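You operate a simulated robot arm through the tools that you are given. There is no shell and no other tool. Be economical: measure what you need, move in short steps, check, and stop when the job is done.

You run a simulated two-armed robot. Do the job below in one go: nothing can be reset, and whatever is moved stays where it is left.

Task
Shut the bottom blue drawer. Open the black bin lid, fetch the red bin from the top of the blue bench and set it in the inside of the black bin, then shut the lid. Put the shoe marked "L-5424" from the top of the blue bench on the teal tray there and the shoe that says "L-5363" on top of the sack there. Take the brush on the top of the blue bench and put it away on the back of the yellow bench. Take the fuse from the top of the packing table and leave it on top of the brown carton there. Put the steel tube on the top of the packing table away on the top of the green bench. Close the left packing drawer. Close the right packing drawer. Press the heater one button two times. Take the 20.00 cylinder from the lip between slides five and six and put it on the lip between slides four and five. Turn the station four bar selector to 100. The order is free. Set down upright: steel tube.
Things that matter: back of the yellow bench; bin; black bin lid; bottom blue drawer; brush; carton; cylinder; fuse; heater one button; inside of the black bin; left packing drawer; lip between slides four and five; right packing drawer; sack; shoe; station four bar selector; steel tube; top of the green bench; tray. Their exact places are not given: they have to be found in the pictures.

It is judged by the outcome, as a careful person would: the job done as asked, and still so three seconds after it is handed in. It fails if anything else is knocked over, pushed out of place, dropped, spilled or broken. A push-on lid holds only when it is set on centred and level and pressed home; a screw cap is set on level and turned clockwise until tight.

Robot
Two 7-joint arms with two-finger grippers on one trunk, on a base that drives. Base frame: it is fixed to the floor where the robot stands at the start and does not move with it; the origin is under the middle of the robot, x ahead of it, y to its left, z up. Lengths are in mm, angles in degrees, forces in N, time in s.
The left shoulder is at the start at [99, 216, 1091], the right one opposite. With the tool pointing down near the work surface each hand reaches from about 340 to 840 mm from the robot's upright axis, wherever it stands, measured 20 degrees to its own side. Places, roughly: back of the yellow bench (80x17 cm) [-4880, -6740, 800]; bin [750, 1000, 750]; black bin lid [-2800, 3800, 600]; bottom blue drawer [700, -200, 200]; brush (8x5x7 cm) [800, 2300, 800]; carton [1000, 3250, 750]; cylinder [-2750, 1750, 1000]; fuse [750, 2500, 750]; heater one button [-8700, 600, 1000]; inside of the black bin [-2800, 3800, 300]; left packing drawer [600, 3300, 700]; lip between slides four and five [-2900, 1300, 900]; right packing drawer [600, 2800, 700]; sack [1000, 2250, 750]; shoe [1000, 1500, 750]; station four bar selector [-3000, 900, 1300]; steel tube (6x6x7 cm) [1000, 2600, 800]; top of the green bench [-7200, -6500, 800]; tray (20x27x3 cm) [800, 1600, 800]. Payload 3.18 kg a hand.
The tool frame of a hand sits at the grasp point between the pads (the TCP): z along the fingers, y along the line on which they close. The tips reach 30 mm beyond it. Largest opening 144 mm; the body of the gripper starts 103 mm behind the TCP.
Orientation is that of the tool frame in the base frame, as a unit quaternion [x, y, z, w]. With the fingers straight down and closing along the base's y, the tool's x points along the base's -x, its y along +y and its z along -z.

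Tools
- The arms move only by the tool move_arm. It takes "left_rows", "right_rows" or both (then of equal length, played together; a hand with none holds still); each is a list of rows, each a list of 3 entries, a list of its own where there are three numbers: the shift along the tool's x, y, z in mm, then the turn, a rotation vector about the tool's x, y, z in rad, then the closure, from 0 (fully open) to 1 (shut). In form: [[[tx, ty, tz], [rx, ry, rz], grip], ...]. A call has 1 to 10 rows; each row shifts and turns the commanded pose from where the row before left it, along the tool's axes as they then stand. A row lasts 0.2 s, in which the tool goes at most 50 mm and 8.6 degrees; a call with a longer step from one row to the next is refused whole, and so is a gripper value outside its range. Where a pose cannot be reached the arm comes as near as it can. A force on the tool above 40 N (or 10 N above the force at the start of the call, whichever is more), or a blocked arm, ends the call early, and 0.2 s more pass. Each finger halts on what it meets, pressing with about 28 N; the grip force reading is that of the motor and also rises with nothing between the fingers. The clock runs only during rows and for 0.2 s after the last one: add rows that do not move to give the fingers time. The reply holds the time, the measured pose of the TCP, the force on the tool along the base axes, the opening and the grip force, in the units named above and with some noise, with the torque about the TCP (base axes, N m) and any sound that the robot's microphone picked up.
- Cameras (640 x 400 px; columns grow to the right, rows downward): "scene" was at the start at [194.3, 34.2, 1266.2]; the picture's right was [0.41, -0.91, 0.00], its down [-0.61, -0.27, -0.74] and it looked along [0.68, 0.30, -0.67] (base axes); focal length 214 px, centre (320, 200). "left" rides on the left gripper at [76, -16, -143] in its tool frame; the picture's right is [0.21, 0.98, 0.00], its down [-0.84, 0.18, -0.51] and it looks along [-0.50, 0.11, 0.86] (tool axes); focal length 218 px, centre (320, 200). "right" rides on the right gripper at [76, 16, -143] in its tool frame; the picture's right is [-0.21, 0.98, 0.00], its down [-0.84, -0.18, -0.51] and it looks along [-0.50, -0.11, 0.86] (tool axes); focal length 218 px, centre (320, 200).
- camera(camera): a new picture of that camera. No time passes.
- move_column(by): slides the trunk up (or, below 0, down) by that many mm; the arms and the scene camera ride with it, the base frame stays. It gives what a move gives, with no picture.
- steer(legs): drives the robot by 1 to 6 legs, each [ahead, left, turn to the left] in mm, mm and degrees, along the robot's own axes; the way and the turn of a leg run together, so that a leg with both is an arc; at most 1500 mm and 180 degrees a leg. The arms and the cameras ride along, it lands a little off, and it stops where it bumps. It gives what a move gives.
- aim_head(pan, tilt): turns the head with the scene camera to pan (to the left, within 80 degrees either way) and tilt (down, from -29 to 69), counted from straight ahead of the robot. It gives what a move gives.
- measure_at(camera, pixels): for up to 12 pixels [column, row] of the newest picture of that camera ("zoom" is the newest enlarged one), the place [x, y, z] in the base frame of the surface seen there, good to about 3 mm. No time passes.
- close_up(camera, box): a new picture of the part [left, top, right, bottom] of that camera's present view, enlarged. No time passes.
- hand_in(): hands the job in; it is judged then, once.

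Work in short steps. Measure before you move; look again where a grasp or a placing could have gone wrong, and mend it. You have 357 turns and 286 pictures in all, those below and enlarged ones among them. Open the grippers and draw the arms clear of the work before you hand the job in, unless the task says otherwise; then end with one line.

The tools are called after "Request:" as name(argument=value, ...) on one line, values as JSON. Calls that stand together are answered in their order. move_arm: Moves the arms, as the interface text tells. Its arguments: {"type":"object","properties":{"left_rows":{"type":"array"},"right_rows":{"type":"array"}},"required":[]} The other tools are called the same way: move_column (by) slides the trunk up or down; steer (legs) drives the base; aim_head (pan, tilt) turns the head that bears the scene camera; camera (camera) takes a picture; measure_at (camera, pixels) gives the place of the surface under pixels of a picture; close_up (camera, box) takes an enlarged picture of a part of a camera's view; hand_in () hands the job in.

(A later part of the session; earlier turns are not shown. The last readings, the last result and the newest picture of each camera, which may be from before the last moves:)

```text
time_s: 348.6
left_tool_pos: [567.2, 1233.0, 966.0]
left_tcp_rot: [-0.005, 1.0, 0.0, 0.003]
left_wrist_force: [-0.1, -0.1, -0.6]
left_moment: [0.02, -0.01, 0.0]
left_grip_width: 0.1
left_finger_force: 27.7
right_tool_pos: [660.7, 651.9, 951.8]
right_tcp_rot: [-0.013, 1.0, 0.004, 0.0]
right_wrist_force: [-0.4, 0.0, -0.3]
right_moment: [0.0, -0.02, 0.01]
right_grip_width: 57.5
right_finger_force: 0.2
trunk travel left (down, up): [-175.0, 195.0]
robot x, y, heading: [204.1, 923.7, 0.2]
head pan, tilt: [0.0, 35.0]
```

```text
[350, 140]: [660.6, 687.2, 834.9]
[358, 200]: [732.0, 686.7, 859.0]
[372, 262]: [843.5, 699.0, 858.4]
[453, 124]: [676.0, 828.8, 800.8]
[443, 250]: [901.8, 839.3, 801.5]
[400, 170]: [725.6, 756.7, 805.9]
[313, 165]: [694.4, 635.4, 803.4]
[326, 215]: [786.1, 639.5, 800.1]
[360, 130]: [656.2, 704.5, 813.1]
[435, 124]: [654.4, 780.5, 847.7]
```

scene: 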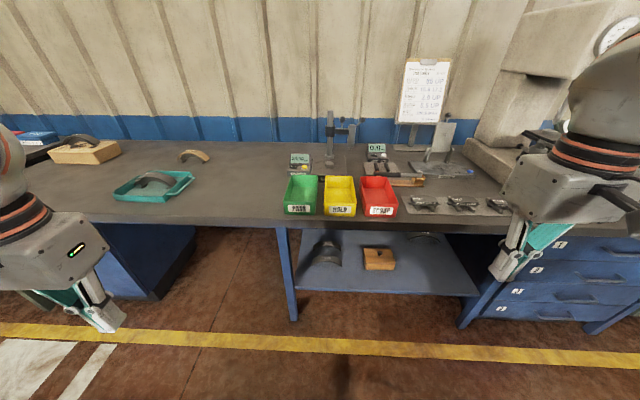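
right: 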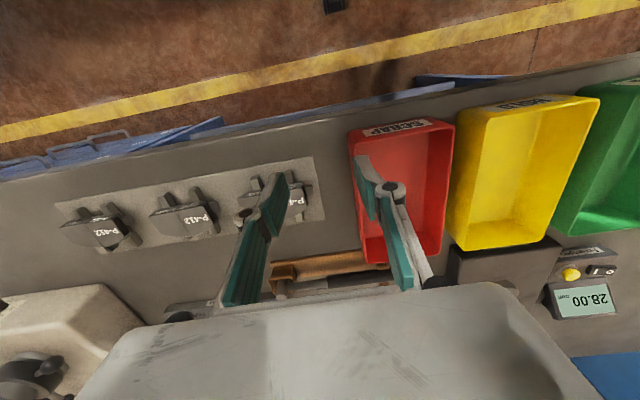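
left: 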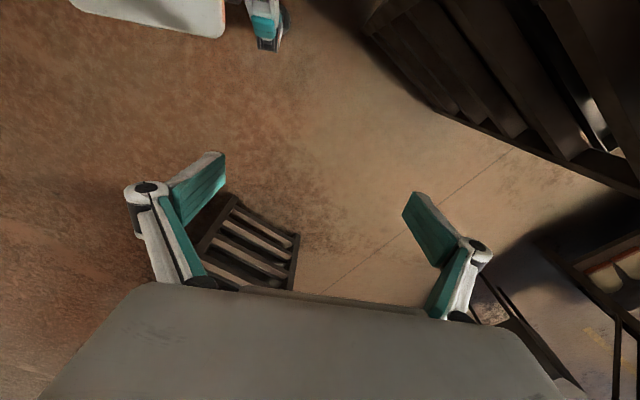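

Right wall rim at y≈687, z 859. Move to (752,688) and down to z 847.

Request:
move_arm(right_rows=[[[-45, 18, 0], [0, 0, 0], 0.6], [[-45, 17, 0], [0, 0, 0], 0.6], [[0, 0, 35], [0, 0, 0], 0.6], [[0, 0, 20], [0, 0, 0], 0.6]])

Request:
camera(camera="right")

```text
time_s: 349.6
left_tool_pos: [566.7, 1234.5, 965.0]
left_tcp_rot: [-0.006, 1.0, 0.0, 0.002]
left_wrist_force: [0.0, 0.5, -0.1]
left_moment: [0.04, 0.01, -0.04]
left_grip_width: 0.0
left_finger_force: 28.3
right_tool_pos: [751.0, 688.7, 896.4]
right_tcp_rot: [-0.012, 1.0, 0.004, -0.001]
right_wrist_force: [-0.7, 0.3, 0.0]
right_moment: [-0.04, -0.02, 0.03]
right_grip_width: 57.0
right_finger_force: 0.0
trunk travel left (down, up): [-175.0, 195.0]
robot x, y, heading: [202.6, 925.7, -0.2]
head pan, tilt: [0.0, 35.0]
```

```text
176 pictures are left
```

right: 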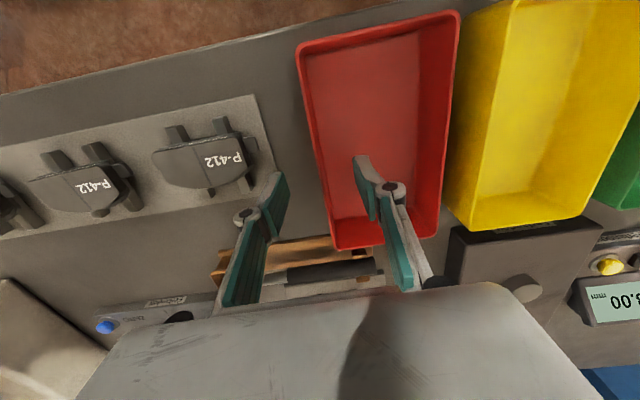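

Straddling the wall. Descend 48 and close.

Request:
move_arm(right_rows=[[[0, 0, 25], [0, 0, 0], 0.6], [[0, 0, 23], [0, 0, 0], 0.6], [[0, 0, 0], [0, 0, 0], 0.85], [[0, 0, 0], [0, 0, 0], 1], [[0, 0, 0], [0, 0, 0], 1]])

Request:
move_arm(right_rows=[[[0, 0, -20], [0, 0, 0], 1], [[0, 0, -40], [0, 0, 0], 1], [[0, 0, -40], [0, 0, 0], 1]])

Request:
camera(camera="right")

```text
time_s: 350.8
left_tool_pos: [567.1, 1234.1, 965.8]
left_tcp_rot: [-0.005, 1.0, 0.0, 0.001]
left_wrist_force: [0.3, -0.2, -0.3]
left_moment: [-0.03, 0.0, 0.0]
left_grip_width: 0.1
left_finger_force: 27.7
right_tool_pos: [749.7, 688.2, 848.5]
right_tcp_rot: [-0.013, 1.0, 0.003, -0.001]
right_wrist_force: [0.7, -0.4, -0.8]
right_moment: [-0.01, -0.14, -0.06]
right_grip_width: 5.9
right_finger_force: 28.0
trunk travel left (down, up): [-175.0, 195.0]
robot x, y, heading: [205.4, 920.6, 0.1]
head pan, tilt: [0.0, 35.0]
```

```text
time_s: 351.6
left_tool_pos: [566.7, 1233.3, 964.5]
left_tcp_rot: [-0.006, 1.0, 0.001, 0.002]
left_wrist_force: [-0.7, 0.2, 0.2]
left_moment: [-0.01, -0.02, 0.03]
left_grip_width: 0.0
left_finger_force: 27.8
right_tool_pos: [745.8, 688.5, 948.1]
right_tcp_rot: [-0.014, 1.0, 0.003, 0.0]
right_wrist_force: [-0.9, 0.4, -1.9]
right_moment: [-0.12, -0.03, 0.0]
right_grip_width: 6.1
right_finger_force: 28.3
trunk travel left (down, up): [-175.0, 195.0]
robot x, y, heading: [203.0, 922.4, 0.3]
head pan, tilt: [0.0, 35.0]
```

```text
175 pictures are left
```

right: 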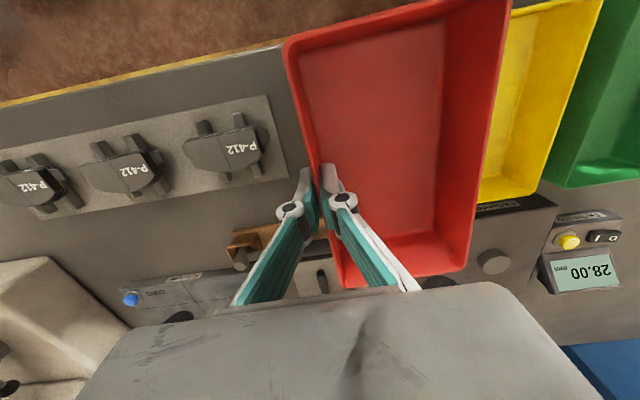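

Held (5.9 mm wall). Back away, retract the hand, turn to face -y, and reverse along the aisle.

Request:
move_arm(right_rows=[[[0, 0, -20], [0, 0, 0], 1]])

Request:
steer(legs=[[-340, 0, 0]])

Request:
move_arm(right_rows=[[[35, 0, 0], [0, 0, 0], 1], [[35, 0, 0], [0, 0, 0], 1], [[35, 0, 0], [0, 0, 0], 1], [[30, 0, 0], [0, 0, 0], 1]])

Request:
steer(legs=[[0, 0, -90], [0, -170, 0], [-1420, 0, 0], [-1430, 0, 0]])

Request:
aim_head(pan=-60, tilt=30)

Request:
camera(camera="scene")

```text
time_s: 352.0
left_tool_pos: [567.2, 1234.0, 966.0]
left_tcp_rot: [-0.005, 1.0, 0.0, 0.003]
left_wrist_force: [0.2, -1.0, -0.1]
left_moment: [-0.02, -0.08, 0.0]
left_grip_width: 0.1
left_finger_force: 28.2
right_tool_pos: [747.6, 687.6, 967.6]
right_tcp_rot: [-0.015, 1.0, 0.004, 0.0]
right_wrist_force: [0.0, 0.6, -1.9]
right_moment: [-0.16, -0.06, -0.01]
right_grip_width: 6.1
right_finger_force: 28.3
trunk travel left (down, up): [-175.0, 195.0]
robot x, y, heading: [201.3, 926.0, 0.3]
head pan, tilt: [0.0, 35.0]
```

```text
time_s: 354.2
left_tool_pos: [231.4, 1232.2, 964.9]
left_tcp_rot: [-0.003, 1.0, 0.001, 0.003]
left_wrist_force: [-1.2, 0.6, -0.1]
left_moment: [0.03, -0.02, 0.01]
left_grip_width: 0.1
left_finger_force: 28.0
right_tool_pos: [413.3, 684.9, 966.4]
right_tcp_rot: [-0.012, 1.0, 0.004, -0.002]
right_wrist_force: [0.9, 0.1, -1.4]
right_moment: [-0.12, -0.01, 0.01]
right_grip_width: 6.0
right_finger_force: 28.0
trunk travel left (down, up): [-175.0, 195.0]
robot x, y, heading: [-129.4, 922.2, -0.0]
head pan, tilt: [0.0, 35.0]
```

```text
time_s: 355.2
left_tool_pos: [232.2, 1232.5, 965.2]
left_tcp_rot: [-0.004, 1.0, 0.0, 0.002]
left_wrist_force: [0.6, -0.2, -0.1]
left_moment: [0.0, -0.02, 0.01]
left_grip_width: 0.2
left_finger_force: 27.8
right_tool_pos: [277.6, 681.7, 967.5]
right_tcp_rot: [-0.011, 1.0, 0.004, -0.001]
right_wrist_force: [0.9, 0.1, -1.9]
right_moment: [-0.14, -0.04, -0.01]
right_grip_width: 5.9
right_finger_force: 27.6
trunk travel left (down, up): [-175.0, 195.0]
robot x, y, heading: [-128.4, 921.6, 0.1]
head pan, tilt: [0.0, 35.0]
```

```text
time_s: 374.6
left_tool_pos: [40.8, 3386.3, 965.5]
left_tcp_rot: [0.716, 0.698, -0.001, 0.002]
left_wrist_force: [-0.5, 0.4, 0.7]
left_moment: [0.0, -0.03, 0.0]
left_grip_width: 0.0
left_finger_force: 27.9
right_tool_pos: [-509.8, 3359.9, 966.1]
right_tcp_rot: [0.71, 0.704, 0.003, 0.001]
right_wrist_force: [0.0, 0.2, -2.1]
right_moment: [-0.04, 0.1, -0.01]
right_grip_width: 5.9
right_finger_force: 28.4
trunk travel left (down, up): [-175.0, 195.0]
robot x, y, heading: [-255.4, 3759.7, -91.8]
head pan, tilt: [0.0, 35.0]
```

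```text
time_s: 375.9
left_tool_pos: [41.1, 3386.6, 964.7]
left_tcp_rot: [0.716, 0.698, -0.002, 0.001]
left_wrist_force: [-0.6, 0.2, 1.4]
left_moment: [0.0, -0.01, -0.01]
left_grip_width: 0.0
left_finger_force: 28.0
right_tool_pos: [-510.2, 3358.3, 965.4]
right_tcp_rot: [0.709, 0.705, 0.003, 0.002]
right_wrist_force: [-0.7, 0.8, -2.0]
right_moment: [0.0, 0.16, 0.01]
right_grip_width: 6.2
right_finger_force: 27.7
trunk travel left (down, up): [-175.0, 195.0]
robot x, y, heading: [-257.9, 3760.9, -91.8]
head pan, tilt: [-60.0, 30.0]
```

```text
174 pictures are left
```

scene: 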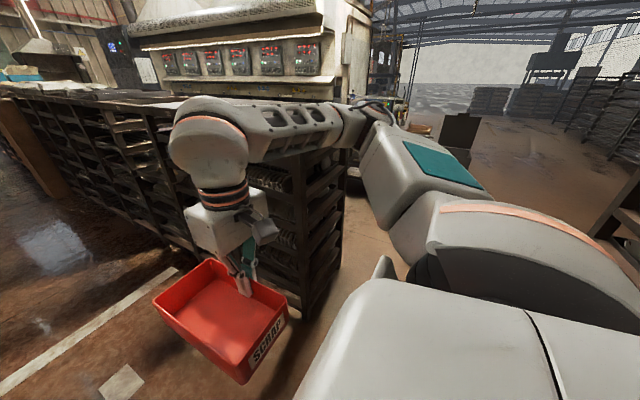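

Gap passage: strafe right 1970 in two legs, reverse 510, then right 400.

Request:
steer(legs=[[-30, 0, 1.8], [0, -1300, 0]])

Request:
camera(camera="scene")

```text
time_s: 388.0
left_tool_pos: [-1266.8, 3438.1, 963.5]
left_tcp_rot: [0.715, 0.699, -0.002, 0.001]
left_wrist_force: [-0.7, 0.2, -0.1]
left_moment: [-0.03, 0.03, 0.03]
left_grip_width: 0.0
left_finger_force: 28.0
right_tool_pos: [-1816.8, 3408.7, 964.9]
right_tcp_rot: [0.709, 0.706, 0.003, 0.002]
right_wrist_force: [-0.2, -0.2, -1.8]
right_moment: [-0.01, 0.07, -0.02]
right_grip_width: 6.0
right_finger_force: 28.3
trunk travel left (down, up): [-175.0, 195.0]
robot x, y, heading: [-1568.2, 3814.2, -91.8]
head pan, tilt: [-60.0, 30.0]
```

```text
173 pictures are left
```

scene: 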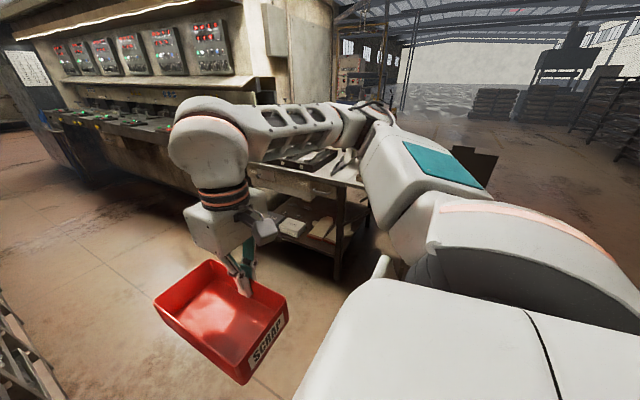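

Continue to the bin's side position.

Request:
steer(legs=[[0, -640, 1.8], [-490, 0, 0], [0, -430, 0]])

Request:
aim_head(pan=0, tilt=55)

Request:
camera(camera="scene")

```text
time_s: 400.6
left_tool_pos: [-2335.0, 3949.5, 965.4]
left_tcp_rot: [0.701, 0.713, -0.002, 0.002]
left_wrist_force: [0.5, 0.7, -0.5]
left_moment: [0.01, 0.01, -0.02]
left_grip_width: 0.0
left_finger_force: 28.6
right_tool_pos: [-2883.9, 3898.2, 964.8]
right_tcp_rot: [0.696, 0.718, 0.003, 0.001]
right_wrist_force: [-0.9, 1.0, -2.7]
right_moment: [-0.01, 0.11, 0.0]
right_grip_width: 6.0
right_finger_force: 27.9
trunk travel left (down, up): [-175.0, 195.0]
robot x, y, heading: [-2649.0, 4312.6, -89.6]
head pan, tilt: [-60.0, 30.0]
```

```text
time_s: 401.9
left_tool_pos: [-2334.6, 3948.5, 965.6]
left_tcp_rot: [0.702, 0.712, -0.001, 0.002]
left_wrist_force: [0.3, -0.7, 0.4]
left_moment: [0.04, 0.03, -0.01]
left_grip_width: 0.0
left_finger_force: 27.6
right_tool_pos: [-2882.7, 3897.8, 965.7]
right_tcp_rot: [0.696, 0.718, 0.003, 0.001]
right_wrist_force: [0.0, 0.4, -2.4]
right_moment: [-0.03, 0.13, -0.01]
right_grip_width: 5.8
right_finger_force: 27.9
trunk travel left (down, up): [-175.0, 195.0]
robot x, y, heading: [-2647.5, 4311.2, -89.5]
head pan, tilt: [0.0, 55.0]
```

```text
172 pictures are left
```

scene: 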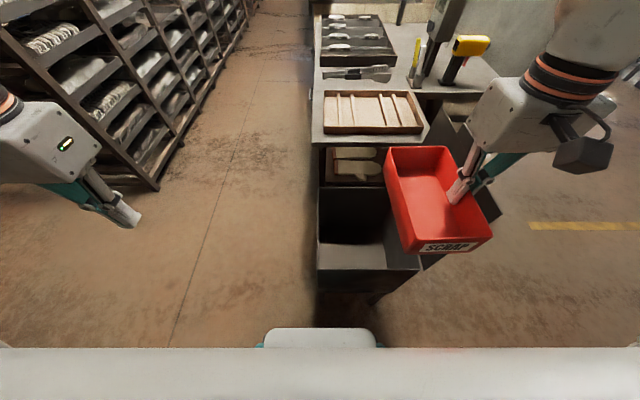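

Move hand to (-2822,3785), lower trunk 170.

Request:
move_arm(right_rows=[[[-30, 16, 0], [0, 0, 0], 1], [[-30, 15, 0], [0, 0, 0], 1], [[-30, 15, 0], [0, 0, 0], 1], [[-23, 15, 0], [0, 0, 0], 1]])

Request:
move_column(by=-170)

Request:
camera(camera="scene")

Request:
camera(camera="right")

```text
time_s: 402.9
left_tool_pos: [-2333.6, 3948.3, 964.6]
left_tcp_rot: [0.701, 0.713, -0.001, 0.001]
left_wrist_force: [0.7, -0.4, 0.2]
left_moment: [-0.01, 0.0, 0.0]
left_grip_width: 0.0
left_finger_force: 28.3
right_tool_pos: [-2818.4, 3786.7, 965.9]
right_tcp_rot: [0.696, 0.718, 0.002, 0.001]
right_wrist_force: [0.0, -0.4, -1.9]
right_moment: [0.03, 0.16, -0.02]
right_grip_width: 6.3
right_finger_force: 28.1
trunk travel left (down, up): [-175.0, 195.0]
robot x, y, heading: [-2648.1, 4310.4, -89.6]
head pan, tilt: [0.0, 55.0]
```

```text
time_s: 404.8
left_tool_pos: [-2334.6, 3961.4, 677.1]
left_tcp_rot: [0.677, 0.686, 0.188, -0.187]
left_wrist_force: [-0.6, 0.1, 0.2]
left_moment: [-0.03, 0.0, 0.01]
left_grip_width: 0.1
left_finger_force: 28.0
right_tool_pos: [-2818.7, 3788.0, 797.6]
right_tcp_rot: [0.695, 0.719, 0.002, 0.002]
right_wrist_force: [0.2, 0.0, -1.3]
right_moment: [-0.03, 0.08, -0.01]
right_grip_width: 6.0
right_finger_force: 27.8
trunk travel left (down, up): [-5.0, 365.0]
robot x, y, heading: [-2646.3, 4310.9, -89.4]
head pan, tilt: [0.0, 55.0]
```

```text
171 pictures are left
```

scene: 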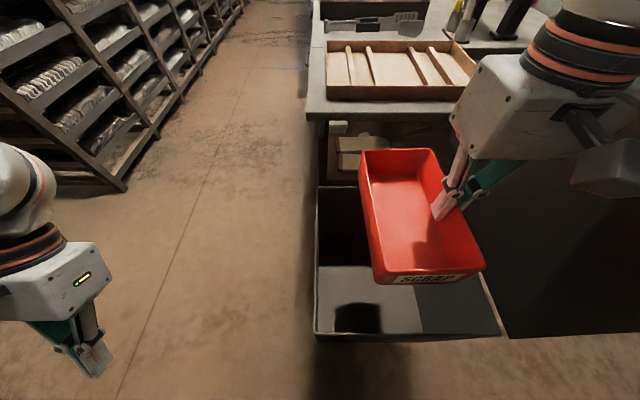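

```text
170 pictures are left
```

right: 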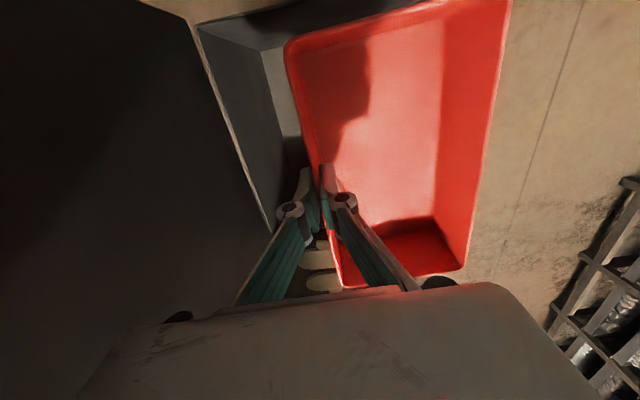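

Descend in the box in two stages.

Request:
move_arm(right_rows=[[[0, -10, 40], [0, 0, 0.03], 1], [[0, 0, 40], [0, 0, 0], 1], [[0, 0, 40], [0, 0, 0], 1], [[0, 0, 40], [0, 0, 0], 1], [[0, 0, 40], [0, 0, 0], 1]])

Request:
camera(camera="scene")

Request:
camera(camera="right")

```text
time_s: 405.6
left_tool_pos: [-2331.2, 3963.3, 679.2]
left_tcp_rot: [0.678, 0.688, 0.182, -0.184]
left_wrist_force: [-0.3, 0.0, 1.0]
left_moment: [-0.01, -0.04, -0.02]
left_grip_width: 0.0
left_finger_force: 27.7
right_tool_pos: [-2782.2, 3729.4, 802.9]
right_tcp_rot: [0.703, 0.69, -0.022, 0.171]
right_wrist_force: [0.3, -0.7, -2.9]
right_moment: [0.01, 0.06, 0.01]
right_grip_width: 6.1
right_finger_force: 28.1
trunk travel left (down, up): [-5.0, 365.0]
robot x, y, heading: [-2646.1, 4307.5, -89.8]
head pan, tilt: [0.0, 55.0]
stopped in row 4 (right hand): the arm was blocked; the commanded pose is now the measured one
```

```text
169 pictures are left
```

scene: 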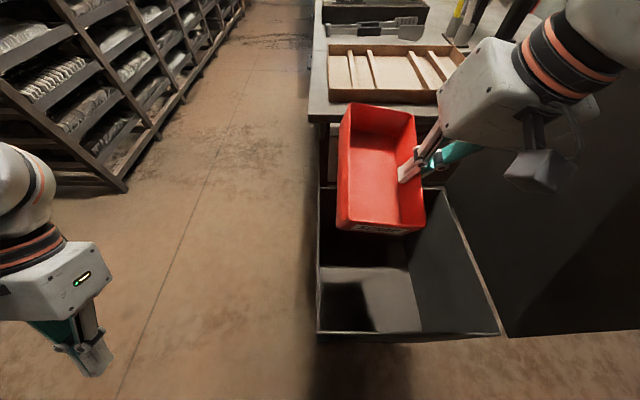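

```text
168 pictures are left
```

right: 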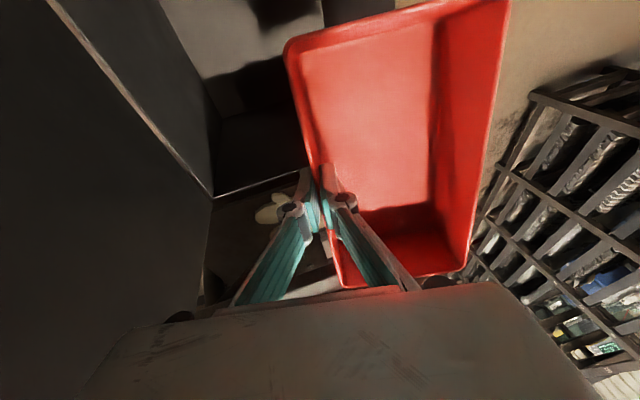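

The right forearm hits the open lid from this side. Raise and straighten, then place from the front (heading 180) instead.

Request:
move_arm(right_rows=[[[0, 0, -30], [0, 0, 0], 1], [[0, 0, -20], [0.07, 0.091, -0.006], 1], [[0, 0, -20], [0.07, 0.091, -0.006], 1], [[0, 0, -20], [0.07, 0.091, -0.006], 1]])

Request:
move_column(by=170)

Request:
camera(camera="scene")

```text
time_s: 406.6
left_tool_pos: [-2334.4, 3960.0, 675.5]
left_tcp_rot: [0.675, 0.688, 0.187, -0.187]
left_wrist_force: [0.4, -0.4, -0.6]
left_moment: [-0.02, -0.03, 0.03]
left_grip_width: 0.2
left_finger_force: 27.7
right_tool_pos: [-2800.2, 3747.6, 865.5]
right_tcp_rot: [0.703, 0.711, 0.013, -0.02]
right_wrist_force: [0.2, -0.1, -2.0]
right_moment: [0.01, 0.11, 0.0]
right_grip_width: 6.1
right_finger_force: 28.4
trunk travel left (down, up): [-5.0, 365.0]
robot x, y, heading: [-2649.0, 4306.8, -89.5]
head pan, tilt: [0.0, 55.0]
```

```text
time_s: 408.6
left_tool_pos: [-2333.5, 3958.3, 845.8]
left_tcp_rot: [0.675, 0.688, 0.189, -0.189]
left_wrist_force: [0.2, 0.8, -0.2]
left_moment: [0.01, 0.0, -0.02]
left_grip_width: 0.0
left_finger_force: 28.7
right_tool_pos: [-2799.3, 3745.6, 1035.1]
right_tcp_rot: [0.704, 0.71, 0.013, -0.02]
right_wrist_force: [0.1, 0.0, -2.9]
right_moment: [0.06, 0.13, -0.02]
right_grip_width: 6.0
right_finger_force: 27.7
trunk travel left (down, up): [-175.0, 195.0]
robot x, y, heading: [-2647.3, 4307.1, -89.4]
head pan, tilt: [0.0, 55.0]
```

```text
167 pictures are left
```

scene: 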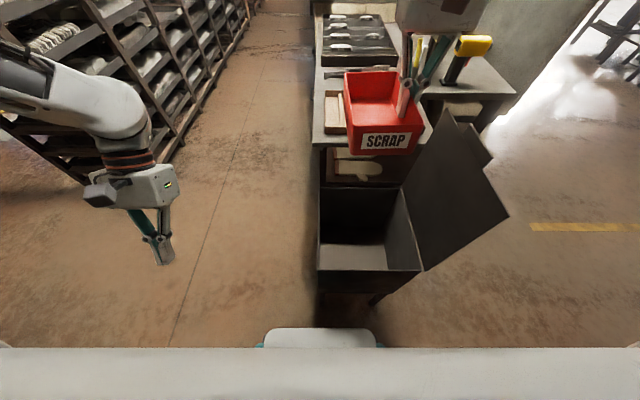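

Straighten the left hand, tuck the right, and move to the front of the bin.

Request:
move_arm(left_rows=[[[0, 0, -30], [0, -0.135, 0.004], 1], [[0, 0, -30], [0, -0.135, 0.004], 1], [[0, 0, -30], [0, -0.135, 0.004], 1], [[0, 0, -30], [0, -0.135, 0.004], 1]], right_rows=[[[35, 0, 0], [0, 0, 0], 1], [[35, -15, 0], [0.0, 0, 0], 1], [[35, -15, 0], [0, 0, 0], 1], [[30, -15, 0], [0, 0, 0], 1]])

Request:
steer(legs=[[0, 420, 0], [0, 0, -90.6], [0, 670, 0]])

Request:
aim_head(pan=-10, tilt=50)

Request:
camera(camera="scene")

```text
time_s: 409.6
left_tool_pos: [-2334.3, 3922.5, 959.6]
left_tcp_rot: [0.707, 0.707, -0.003, 0.003]
left_wrist_force: [-0.2, 0.3, 0.5]
left_moment: [-0.01, 0.0, 0.06]
left_grip_width: 0.0
left_finger_force: 28.0
right_tool_pos: [-2844.6, 3882.7, 1042.3]
right_tcp_rot: [0.704, 0.71, 0.013, -0.017]
right_wrist_force: [-0.1, 0.8, -1.9]
right_moment: [-0.04, 0.12, -0.01]
right_grip_width: 6.2
right_finger_force: 28.0
trunk travel left (down, up): [-175.0, 195.0]
robot x, y, heading: [-2648.6, 4308.4, -89.4]
head pan, tilt: [0.0, 55.0]
```

```text
time_s: 423.5
left_tool_pos: [-2622.4, 3351.1, 958.6]
left_tcp_rot: [1.0, -0.007, -0.001, 0.0]
left_wrist_force: [0.5, 0.4, 0.4]
left_moment: [0.02, 0.01, -0.02]
left_grip_width: 0.1
left_finger_force: 27.8
right_tool_pos: [-2653.5, 3862.2, 1042.8]
right_tcp_rot: [1.0, -0.003, 0.022, -0.005]
right_wrist_force: [0.2, 0.2, -1.7]
right_moment: [0.09, 0.02, 0.01]
right_grip_width: 6.1
right_finger_force: 28.3
trunk travel left (down, up): [-175.0, 195.0]
robot x, y, heading: [-2230.0, 3652.9, 179.6]
head pan, tilt: [0.0, 55.0]
```

```text
time_s: 424.2
left_tool_pos: [-2622.5, 3350.2, 957.7]
left_tcp_rot: [1.0, -0.007, -0.001, 0.0]
left_wrist_force: [0.2, 0.1, 0.5]
left_moment: [0.01, 0.01, 0.02]
left_grip_width: 0.0
left_finger_force: 27.9
right_tool_pos: [-2652.7, 3862.1, 1042.2]
right_tcp_rot: [1.0, -0.004, 0.022, -0.005]
right_wrist_force: [-0.6, 0.3, -2.1]
right_moment: [0.12, -0.01, -0.02]
right_grip_width: 6.3
right_finger_force: 28.1
trunk travel left (down, up): [-175.0, 195.0]
robot x, y, heading: [-2231.1, 3655.4, 179.6]
head pan, tilt: [-10.0, 50.0]
```

```text
166 pictures are left
```

scene: 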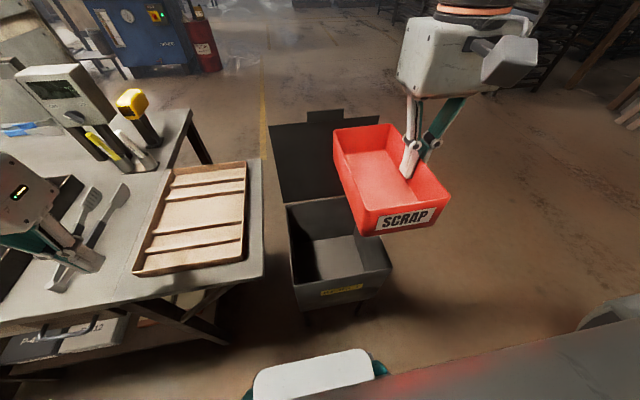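

Retract left hand off the table; move right hand over the box (-2790,3835), then lower trunk.

Request:
move_arm(left_rows=[[[30, 0, 0], [0, 0, 0], 1], [[30, 0, 0], [0, 0, 0], 1], [[30, 0, 0], [0, 0, 0], 1], [[0, 0, 0], [0, 0, 0], 1]], right_rows=[[[-35, 7, 0], [-0.01, -0.044, -0.008], 1], [[-35, 7, 0], [0, 0, 0], 1], [[-35, 7, 0], [0, 0, 0], 1], [[-32, 6, 0], [0, 0, 0], 1]])

Request:
move_column(by=-120)

Request:
camera(camera="scene")

```text
time_s: 425.2
left_tool_pos: [-2572.7, 3346.5, 976.3]
left_tcp_rot: [1.0, -0.007, 0.001, 0.0]
left_wrist_force: [0.5, -0.1, 0.1]
left_moment: [0.01, -0.04, 0.03]
left_grip_width: 0.0
left_finger_force: 27.9
left hand out of reach, approached as far as the arm can: row 2, 3
right_tool_pos: [-2790.3, 3834.9, 1039.1]
right_tcp_rot: [1.0, 0.0, 0.001, 0.001]
right_wrist_force: [-0.2, 0.3, -2.4]
right_moment: [0.13, -0.01, 0.04]
right_grip_width: 5.9
right_finger_force: 27.9
trunk travel left (down, up): [-175.0, 195.0]
robot x, y, heading: [-2229.6, 3657.4, 179.4]
head pan, tilt: [-10.0, 50.0]
```

```text
time_s: 426.7
left_tool_pos: [-2580.3, 3346.0, 760.8]
left_tcp_rot: [0.977, -0.007, 0.215, 0.001]
left_wrist_force: [0.4, 0.2, 0.5]
left_moment: [0.0, 0.05, 0.04]
left_grip_width: 0.2
left_finger_force: 27.3
right_tool_pos: [-2788.7, 3835.8, 923.5]
right_tcp_rot: [1.0, 0.001, -0.002, 0.0]
right_wrist_force: [0.5, 0.6, -1.3]
right_moment: [0.14, 0.08, -0.01]
right_grip_width: 6.0
right_finger_force: 28.2
trunk travel left (down, up): [-55.0, 315.0]
robot x, y, heading: [-2228.7, 3657.2, 179.6]
head pan, tilt: [-10.0, 50.0]
```

```text
165 pictures are left
```

scene: 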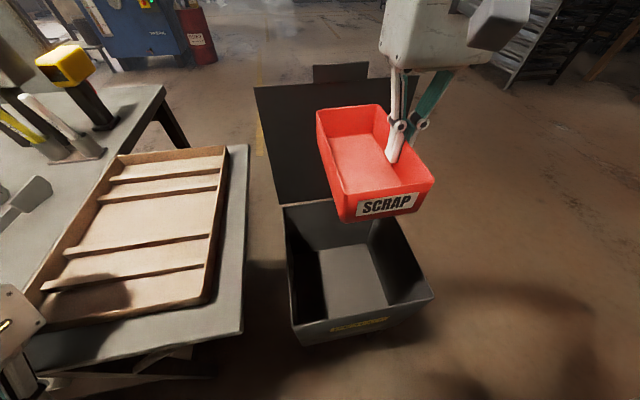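

Descend to just above the box and check alignment.

Request:
move_arm(right_rows=[[[0, 0, 40], [0, 0, 0], 1], [[0, 0, 40], [0, 0, 0], 1], [[0, 0, 40], [0, 0, 0], 1], [[0, 0, 40], [0, 0, 0], 1], [[0, 0, 35], [0, 0, 0], 1]])

Request:
camera(camera="scene")

Request:
camera(camera="right")

```text
time_s: 427.9
left_tool_pos: [-2580.2, 3345.5, 758.4]
left_tcp_rot: [0.976, -0.007, 0.216, -0.001]
left_wrist_force: [-0.8, -0.3, 0.0]
left_moment: [-0.02, -0.02, 0.01]
left_grip_width: 0.1
left_finger_force: 28.5
right_tool_pos: [-2789.5, 3834.1, 725.2]
right_tcp_rot: [1.0, 0.0, 0.001, 0.002]
right_wrist_force: [-0.2, -0.2, -2.3]
right_moment: [0.12, -0.01, -0.02]
right_grip_width: 6.1
right_finger_force: 28.3
trunk travel left (down, up): [-55.0, 315.0]
robot x, y, heading: [-2227.8, 3656.6, 179.7]
head pan, tilt: [-10.0, 50.0]
```

```text
164 pictures are left
```

scene: 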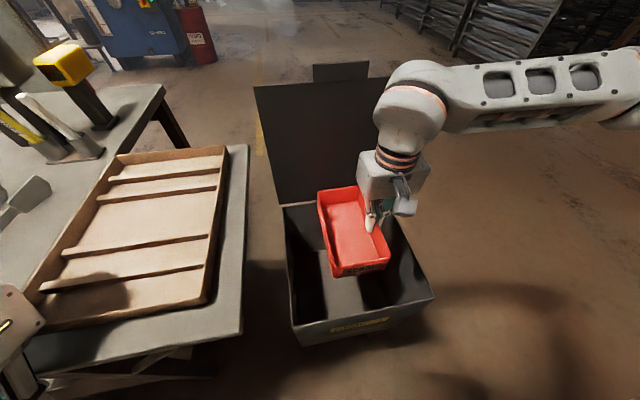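

```text
163 pictures are left
```

right: 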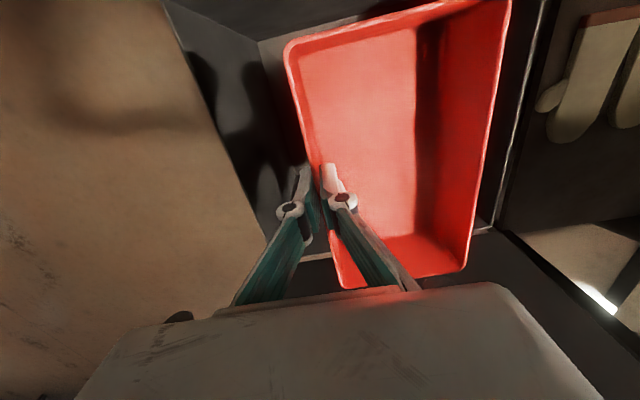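

Aligned inside. Descend further, watching for contact.

Request:
move_arm(right_rows=[[[0, -4, 35], [0, 0, 0], 1], [[0, 0, 35], [0, 0, 0], 1], [[0, 0, 35], [0, 0, 0], 1], [[0, 0, 35], [0, 0, 0], 1]])

Request:
camera(camera="scene")

```text
time_s: 428.9
left_tool_pos: [-2581.5, 3346.2, 759.1]
left_tcp_rot: [0.976, -0.007, 0.215, 0.0]
left_wrist_force: [0.6, 0.2, 0.3]
left_moment: [0.01, -0.05, 0.02]
left_grip_width: 0.2
left_finger_force: 27.5
right_tool_pos: [-2790.2, 3839.1, 584.7]
right_tcp_rot: [1.0, 0.0, 0.001, 0.001]
right_wrist_force: [-0.6, 0.1, -2.2]
right_moment: [0.12, -0.03, -0.01]
right_grip_width: 6.0
right_finger_force: 27.5
trunk travel left (down, up): [-55.0, 315.0]
robot x, y, heading: [-2232.1, 3657.0, 179.5]
head pan, tilt: [-10.0, 50.0]
```

```text
162 pictures are left
```

scene: 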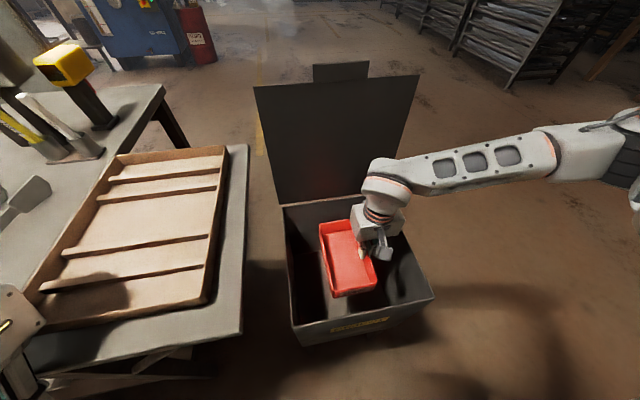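

Raise the trunk back (so the forearm slopes down more steeply) and lower by the arm instead.

Request:
move_column(by=130)

Request:
move_arm(right_rows=[[[0, 0, 40], [0, 0, 0], 1], [[0, 0, 40], [0, 0, 0], 1], [[0, 0, 40], [0, 0, 0], 1], [[0, 0, 40], [0, 0, 0], 1], [[0, 0, 40], [0, 0, 0], 1]])

Request:
camera(camera="scene")

```text
time_s: 430.5
left_tool_pos: [-2581.3, 3346.8, 888.2]
left_tcp_rot: [0.976, -0.007, 0.218, -0.001]
left_wrist_force: [-1.0, -0.4, 0.0]
left_moment: [0.0, -0.03, 0.01]
left_grip_width: 0.0
left_finger_force: 28.3
right_tool_pos: [-2789.7, 3839.2, 713.4]
right_tcp_rot: [1.0, 0.0, 0.002, 0.001]
right_wrist_force: [0.2, -0.4, -2.3]
right_moment: [0.13, 0.02, 0.0]
right_grip_width: 6.2
right_finger_force: 28.0
trunk travel left (down, up): [-185.0, 185.0]
robot x, y, heading: [-2227.4, 3655.5, 179.4]
head pan, tilt: [-10.0, 50.0]
```

```text
time_s: 431.7
left_tool_pos: [-2580.1, 3346.0, 889.0]
left_tcp_rot: [0.976, -0.008, 0.216, 0.0]
left_wrist_force: [-0.3, -0.1, -0.1]
left_moment: [0.0, 0.0, 0.03]
left_grip_width: 0.0
left_finger_force: 27.5
right_tool_pos: [-2789.6, 3839.8, 517.1]
right_tcp_rot: [1.0, 0.0, 0.001, 0.002]
right_wrist_force: [-0.2, -0.9, -2.7]
right_moment: [0.13, -0.03, -0.03]
right_grip_width: 5.7
right_finger_force: 27.6
trunk travel left (down, up): [-185.0, 185.0]
robot x, y, heading: [-2228.4, 3657.9, 179.7]
head pan, tilt: [-10.0, 50.0]
```

```text
161 pictures are left
```

scene: 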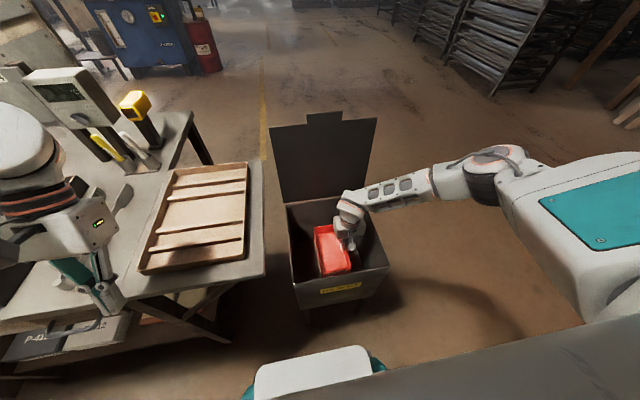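

Zoom to check forearm clearance to the box's right wall.

Request:
close_up(camera="scene", box=[260, 120, 460, 320])

Request:
measure_at(camera="zoom", pixels=[[280, 240], [330, 250], [370, 240], [420, 235], [470, 220], [365, 340], [400, 400]])

```text
2.00 times, centred on (360, 220) of scene
```

zoom: 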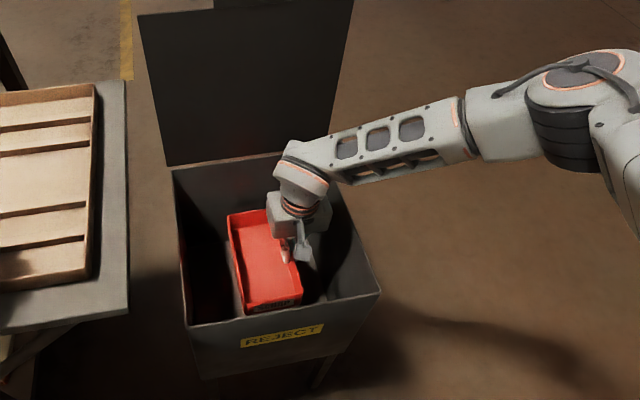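

```text
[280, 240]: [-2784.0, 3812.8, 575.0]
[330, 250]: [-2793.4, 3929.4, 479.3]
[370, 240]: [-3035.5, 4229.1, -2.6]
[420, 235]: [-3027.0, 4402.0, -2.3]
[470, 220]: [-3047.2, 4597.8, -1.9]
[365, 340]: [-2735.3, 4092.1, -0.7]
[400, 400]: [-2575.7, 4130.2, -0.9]
```

Request:
measure_at(camera="zoom", pixels=[[335, 178], [360, 182], [400, 173], [340, 160], [440, 160], [300, 165], [300, 190], [500, 150]])

```text
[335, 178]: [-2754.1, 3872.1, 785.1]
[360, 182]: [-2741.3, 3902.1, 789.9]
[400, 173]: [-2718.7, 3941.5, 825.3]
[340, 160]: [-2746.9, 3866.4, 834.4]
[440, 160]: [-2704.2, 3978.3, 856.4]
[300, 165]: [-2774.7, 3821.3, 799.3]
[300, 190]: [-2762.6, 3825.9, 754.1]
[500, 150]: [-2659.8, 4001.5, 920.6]
```

Clearance OK (underside ≈800 at the wall). Lower 100 and then to contact.

Request:
move_arm(right_rows=[[[0, 0, 35], [0, 0, 0], 1], [[0, 0, 35], [0, 0, 0], 1], [[0, 0, 30], [0, 0, 0], 1], [[0, 0, 12], [0, 0, 0], 1], [[0, 0, 4], [0, 0, 0], 1], [[0, 0, 0], [0, 0, 0], 1]])

```text
time_s: 433.1
left_tool_pos: [-2580.2, 3344.9, 890.4]
left_tcp_rot: [0.976, -0.008, 0.216, 0.0]
left_wrist_force: [-0.4, 0.2, 0.3]
left_moment: [0.0, -0.01, -0.02]
left_grip_width: 0.2
left_finger_force: 28.0
right_tool_pos: [-2789.9, 3837.3, 399.3]
right_tcp_rot: [1.0, 0.0, 0.0, 0.001]
right_wrist_force: [0.1, -0.3, -2.7]
right_moment: [0.11, 0.0, -0.02]
right_grip_width: 6.2
right_finger_force: 28.5
trunk travel left (down, up): [-185.0, 185.0]
robot x, y, heading: [-2230.8, 3655.8, 179.5]
head pan, tilt: [-10.0, 50.0]
```

Request:
move_arm(right_rows=[[[0, 0, 2.5], [0, 0, 0], 1], [[0, 0, 2.5], [0, 0, 0], 1], [[0, 0, 2], [0, 0, 0], 1], [[0, 0, 0], [0, 0, 0], 1]])

```text
time_s: 434.1
left_tool_pos: [-2579.6, 3344.9, 889.5]
left_tcp_rot: [0.976, -0.007, 0.216, 0.001]
left_wrist_force: [-0.2, 0.3, -0.5]
left_moment: [0.04, -0.01, 0.01]
left_grip_width: 0.0
left_finger_force: 27.8
right_tool_pos: [-2789.4, 3839.5, 393.0]
right_tcp_rot: [1.0, 0.0, 0.001, 0.001]
right_wrist_force: [-0.7, -0.1, -1.0]
right_moment: [0.04, 0.1, -0.02]
right_grip_width: 6.0
right_finger_force: 28.3
trunk travel left (down, up): [-185.0, 185.0]
robot x, y, heading: [-2227.9, 3653.3, 179.2]
head pan, tilt: [-10.0, 50.0]
```

Nearly touching. 2 mm more, then open modestly and lift out.

Request:
move_arm(right_rows=[[[0, 0, 2], [0, 0, 0], 1], [[0, 0, 0], [0, 0, 0], 0.9], [[0, 0, 0], [0, 0, 0], 0.8], [[0, 0, -35], [0, 0, 0], 0.8], [[0, 0, -35], [0, 0, 0], 0.8], [[0, 0, -40], [0, 0, 0], 0.8], [[0, 0, -40], [0, 0, 0], 0.8], [[0, 0, -40], [0, 0, 0], 0.8], [[0, 0, -40], [0, 0, 0], 0.8]])

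Request:
camera(camera="right")

```text
time_s: 436.1
left_tool_pos: [-2579.7, 3345.0, 890.8]
left_tcp_rot: [0.976, -0.007, 0.216, 0.0]
left_wrist_force: [-0.5, 0.3, 0.9]
left_moment: [0.0, 0.02, 0.0]
left_grip_width: 0.0
left_finger_force: 28.3
right_tool_pos: [-2789.3, 3838.2, 622.7]
right_tcp_rot: [1.0, 0.0, 0.0, 0.001]
right_wrist_force: [-0.1, 0.4, 0.0]
right_moment: [0.01, 0.01, 0.03]
right_grip_width: 28.8
right_finger_force: 0.0
trunk travel left (down, up): [-185.0, 185.0]
robot x, y, heading: [-2225.8, 3655.9, 179.5]
head pan, tilt: [-10.0, 50.0]
```

```text
159 pictures are left
```

right: 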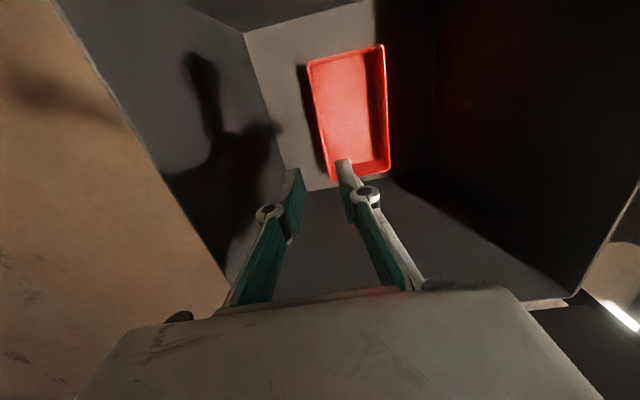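

Red bin is flat in the box. Raise the hand, go to the side position again to close the lid by its handle in a reverse arc.

Request:
move_arm(right_rows=[[[0, 0, -45], [0, 0, 0], 0.8], [[0, 0, -45], [0, 0, 0], 0.8], [[0, 0, -45], [0, 0, 0], 0.8], [[0, 0, -45], [0, 0, 0], 0.85], [[0, 0, -45], [0, 0, 0], 0.85], [[0, 0, -45], [0, 0, 0], 0.85], [[0, 0, -45], [0, 0, 0], 0.85], [[30, -20, -45], [0, 0, 0], 0.85], [[45, -20, -10], [0, 0, 0], 0.85], [[45, -20, 0], [0, 0, 0], 0.85]], left_rows=[[[0, 0, 0], [0, -0.11, 0], 1], [[0, 0, 0], [0, -0.11, 0], 1], [[0, 0, 0], [0, -0.11, 0], 1], [[0, 0, 0], [0, -0.1, 0], 1], [[0, 0, -30], [0, 0, 0], 1], [[0, 0, -30], [0, 0, 0], 1], [[0, 0, -20], [0, 0, 0], 1], [[0, 0, 0], [0, 0, 0], 1], [[0, 0, 0], [0, 0, 0], 1], [[0, 0, 0], [0, 0, 0], 1]])

Request:
steer(legs=[[0, -650, 0.4], [0, 0, 90], [0, -404, 0]])

Request:
camera(camera="scene")

```text
refused: row 8 steps farther than a row can; nothing moved
```

```text
time_s: 438.0
left_tool_pos: [-2577.1, 3420.9, 889.9]
left_tcp_rot: [0.976, -0.003, 0.216, -0.001]
left_wrist_force: [0.6, -0.4, -0.3]
left_moment: [0.03, -0.03, 0.01]
left_grip_width: 0.0
left_finger_force: 28.6
right_tool_pos: [-2788.3, 3899.2, 622.7]
right_tcp_rot: [1.0, 0.014, -0.001, 0.011]
right_wrist_force: [0.2, -12.2, -2.4]
right_moment: [0.14, -0.02, 0.02]
right_grip_width: 20.8
right_finger_force: 0.1
trunk travel left (down, up): [-185.0, 185.0]
robot x, y, heading: [-2225.0, 3735.1, -179.8]
head pan, tilt: [-10.0, 50.0]
stopped in leg 1: the force on the tool passed its limit at 48 N (the readings are from after the stop); the commanded pose is now the measured one
```

```text
158 pictures are left
```

scene: 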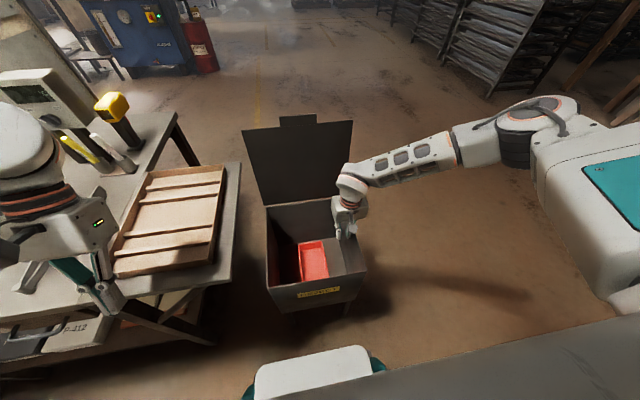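

The refused move let the drive bump the hand on the box wall (48 N). Free the hand and lift, then check the box.

Request:
move_arm(right_rows=[[[0, 30, 0], [0, 0, 0], 0.85], [[0, 20, -20], [0, 0, 0], 0.85], [[0, 0, -45], [0, 0, 0], 0.85], [[0, 0, -45], [0, 0, 0], 0.85], [[0, 0, -45], [0, 0, 0], 0.85], [[0, 0, -45], [0, 0, 0], 0.85], [[0, 0, -45], [0, 0, 0], 0.85], [[0, 0, -45], [0, 0, 0], 0.85], [[0, 0, -45], [0, 0, 0], 0.85], [[30, 0, -30], [0, 0, 0], 0.85]])

Request:
camera(camera="scene")

Request:
measure_at(camera="scene", pixels=[[268, 210], [364, 270], [272, 290], [330, 205], [310, 262], [250, 135], [348, 125]])

```text
time_s: 440.2
left_tool_pos: [-2577.6, 3420.4, 890.2]
left_tcp_rot: [0.977, -0.004, 0.215, -0.001]
left_wrist_force: [0.3, 0.3, 0.2]
left_moment: [0.0, 0.06, 0.02]
left_grip_width: 0.1
left_finger_force: 28.1
right_tool_pos: [-2757.9, 3860.3, 989.5]
right_tcp_rot: [1.0, 0.011, -0.002, 0.011]
right_wrist_force: [0.4, -0.5, 0.3]
right_moment: [-0.02, 0.04, 0.03]
right_grip_width: 21.6
right_finger_force: 0.0
trunk travel left (down, up): [-185.0, 185.0]
robot x, y, heading: [-2230.0, 3735.0, 179.8]
head pan, tilt: [-10.0, 50.0]
```

```text
157 pictures are left
```

scene: 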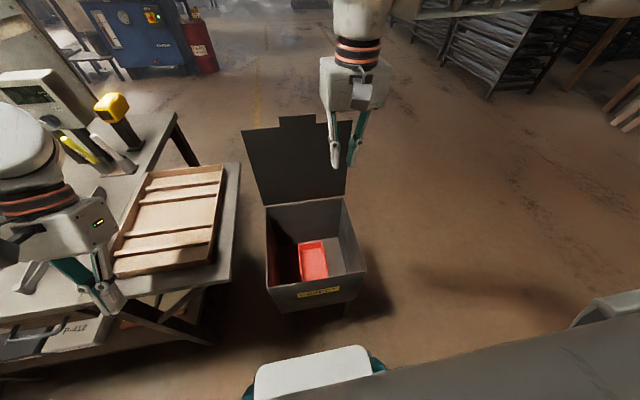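

```text
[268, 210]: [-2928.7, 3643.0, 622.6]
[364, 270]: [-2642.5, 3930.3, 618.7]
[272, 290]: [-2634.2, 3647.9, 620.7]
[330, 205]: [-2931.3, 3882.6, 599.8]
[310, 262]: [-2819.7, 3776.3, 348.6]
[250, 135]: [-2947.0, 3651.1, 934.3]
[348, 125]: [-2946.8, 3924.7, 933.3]
```

Box unmoved. Tuck right hand, straighten left.

Request:
move_arm(right_rows=[[[35, -20, 0], [0, 0, 0], 0.85], [[35, -25, 0], [0, 0, 0], 0.85], [[30, -30, 0], [0, 0, 0], 0.85], [[0, -30, 0], [0, 0, 0], 0.85]], left_rows=[[[0, 0, 0], [0, -0.11, 0], 1], [[0, 0, 0], [0, -0.11, 0], 1], [[0, 0, -20], [0, -0.11, 0], 1], [[0, 0, -30], [0, -0.1, 0], 1]])

Request:
steer(legs=[[0, -565, 0.2], [0, 0, 90], [0, -404, 0]])

Request:
aim_head(pan=-15, tilt=45)

Request:
camera(camera="scene")

```text
time_s: 441.2
left_tool_pos: [-2583.8, 3422.0, 940.0]
left_tcp_rot: [1.0, -0.003, 0.0, -0.001]
left_wrist_force: [-0.5, 0.1, -0.1]
left_moment: [-0.01, 0.03, 0.01]
left_grip_width: 0.0
left_finger_force: 27.7
right_tool_pos: [-2659.8, 3969.7, 986.9]
right_tcp_rot: [1.0, 0.012, -0.001, 0.011]
right_wrist_force: [0.3, 0.6, 0.7]
right_moment: [0.0, 0.01, 0.01]
right_grip_width: 21.4
right_finger_force: 0.2
trunk travel left (down, up): [-185.0, 185.0]
robot x, y, heading: [-2228.2, 3736.2, 179.9]
head pan, tilt: [-10.0, 50.0]
```

```text
time_s: 454.2
left_tool_pos: [-2299.2, 3950.5, 939.9]
left_tcp_rot: [0.696, 0.718, 0.0, -0.003]
left_wrist_force: [0.0, 0.7, 0.4]
left_moment: [0.02, 0.01, 0.03]
left_grip_width: 0.0
left_finger_force: 28.2
right_tool_pos: [-2842.6, 3852.4, 986.4]
right_tcp_rot: [0.686, 0.727, 0.007, 0.008]
right_wrist_force: [1.1, -0.1, 0.7]
right_moment: [0.0, 0.0, 0.01]
right_grip_width: 21.6
right_finger_force: 0.0
trunk travel left (down, up): [-185.0, 185.0]
robot x, y, heading: [-2623.8, 4293.2, -88.1]
head pan, tilt: [-10.0, 50.0]
```

```text
time_s: 454.9
left_tool_pos: [-2299.5, 3949.6, 938.2]
left_tcp_rot: [0.697, 0.717, 0.0, -0.003]
left_wrist_force: [-0.3, -0.7, -0.5]
left_moment: [0.02, 0.01, -0.01]
left_grip_width: 0.2
left_finger_force: 27.4
right_tool_pos: [-2843.1, 3854.4, 986.0]
right_tcp_rot: [0.685, 0.728, 0.009, 0.008]
right_wrist_force: [-0.5, 0.4, -0.4]
right_moment: [0.01, -0.01, 0.01]
right_grip_width: 21.9
right_finger_force: 0.0
trunk travel left (down, up): [-185.0, 185.0]
robot x, y, heading: [-2625.7, 4294.2, -87.8]
head pan, tilt: [-15.0, 45.0]
```

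```text
156 pictures are left
```

scene: 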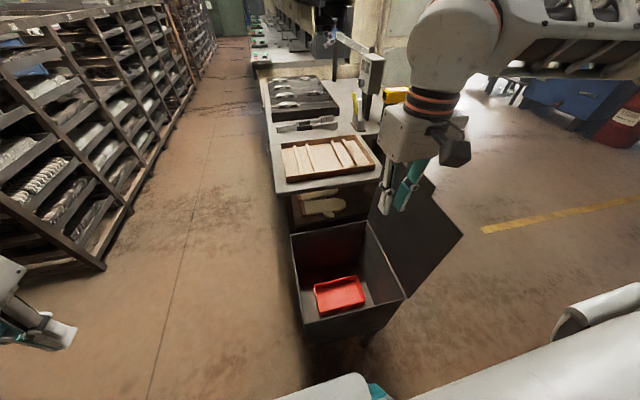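

Raise and move the right hand behind the lid above the bar, then look.

Request:
move_arm(right_rows=[[[0, 0, -45], [0, 0, -0.05], 0.7], [[-20, -40, -20], [0, 0, 0], 0.7], [[-20, -42, 0], [0, 0, 0], 0.7], [[-20, -42, 0], [0, 0, 0], 0.7], [[0, -15, 0], [0, 0, 0], 0.7]])

Request:
camera(camera="right")

```text
time_s: 456.1
left_tool_pos: [-2299.5, 3948.3, 940.1]
left_tcp_rot: [0.697, 0.717, 0.001, -0.003]
left_wrist_force: [-0.7, -0.3, -0.4]
left_moment: [-0.03, -0.01, 0.01]
left_grip_width: 0.1
left_finger_force: 27.9
right_tool_pos: [-2949.0, 3791.0, 1049.1]
right_tcp_rot: [0.668, 0.744, 0.006, 0.008]
right_wrist_force: [-0.3, -0.8, -1.2]
right_moment: [0.01, -0.05, 0.01]
right_grip_width: 43.3
right_finger_force: 0.0
right hand out of reach, approached as far as the arm can: row 4, 5
trunk travel left (down, up): [-185.0, 185.0]
robot x, y, heading: [-2625.1, 4293.3, -88.2]
head pan, tilt: [-15.0, 45.0]
```

```text
155 pictures are left
```

right: 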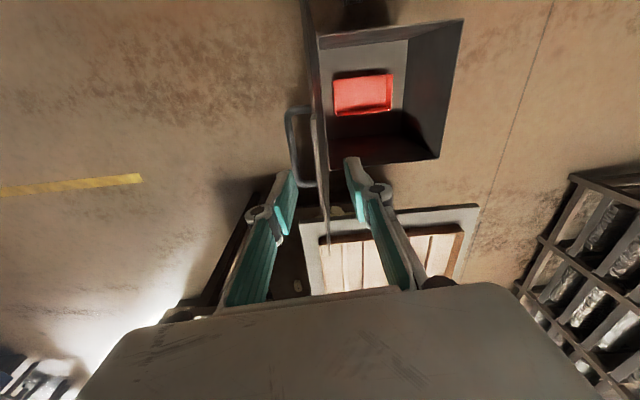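

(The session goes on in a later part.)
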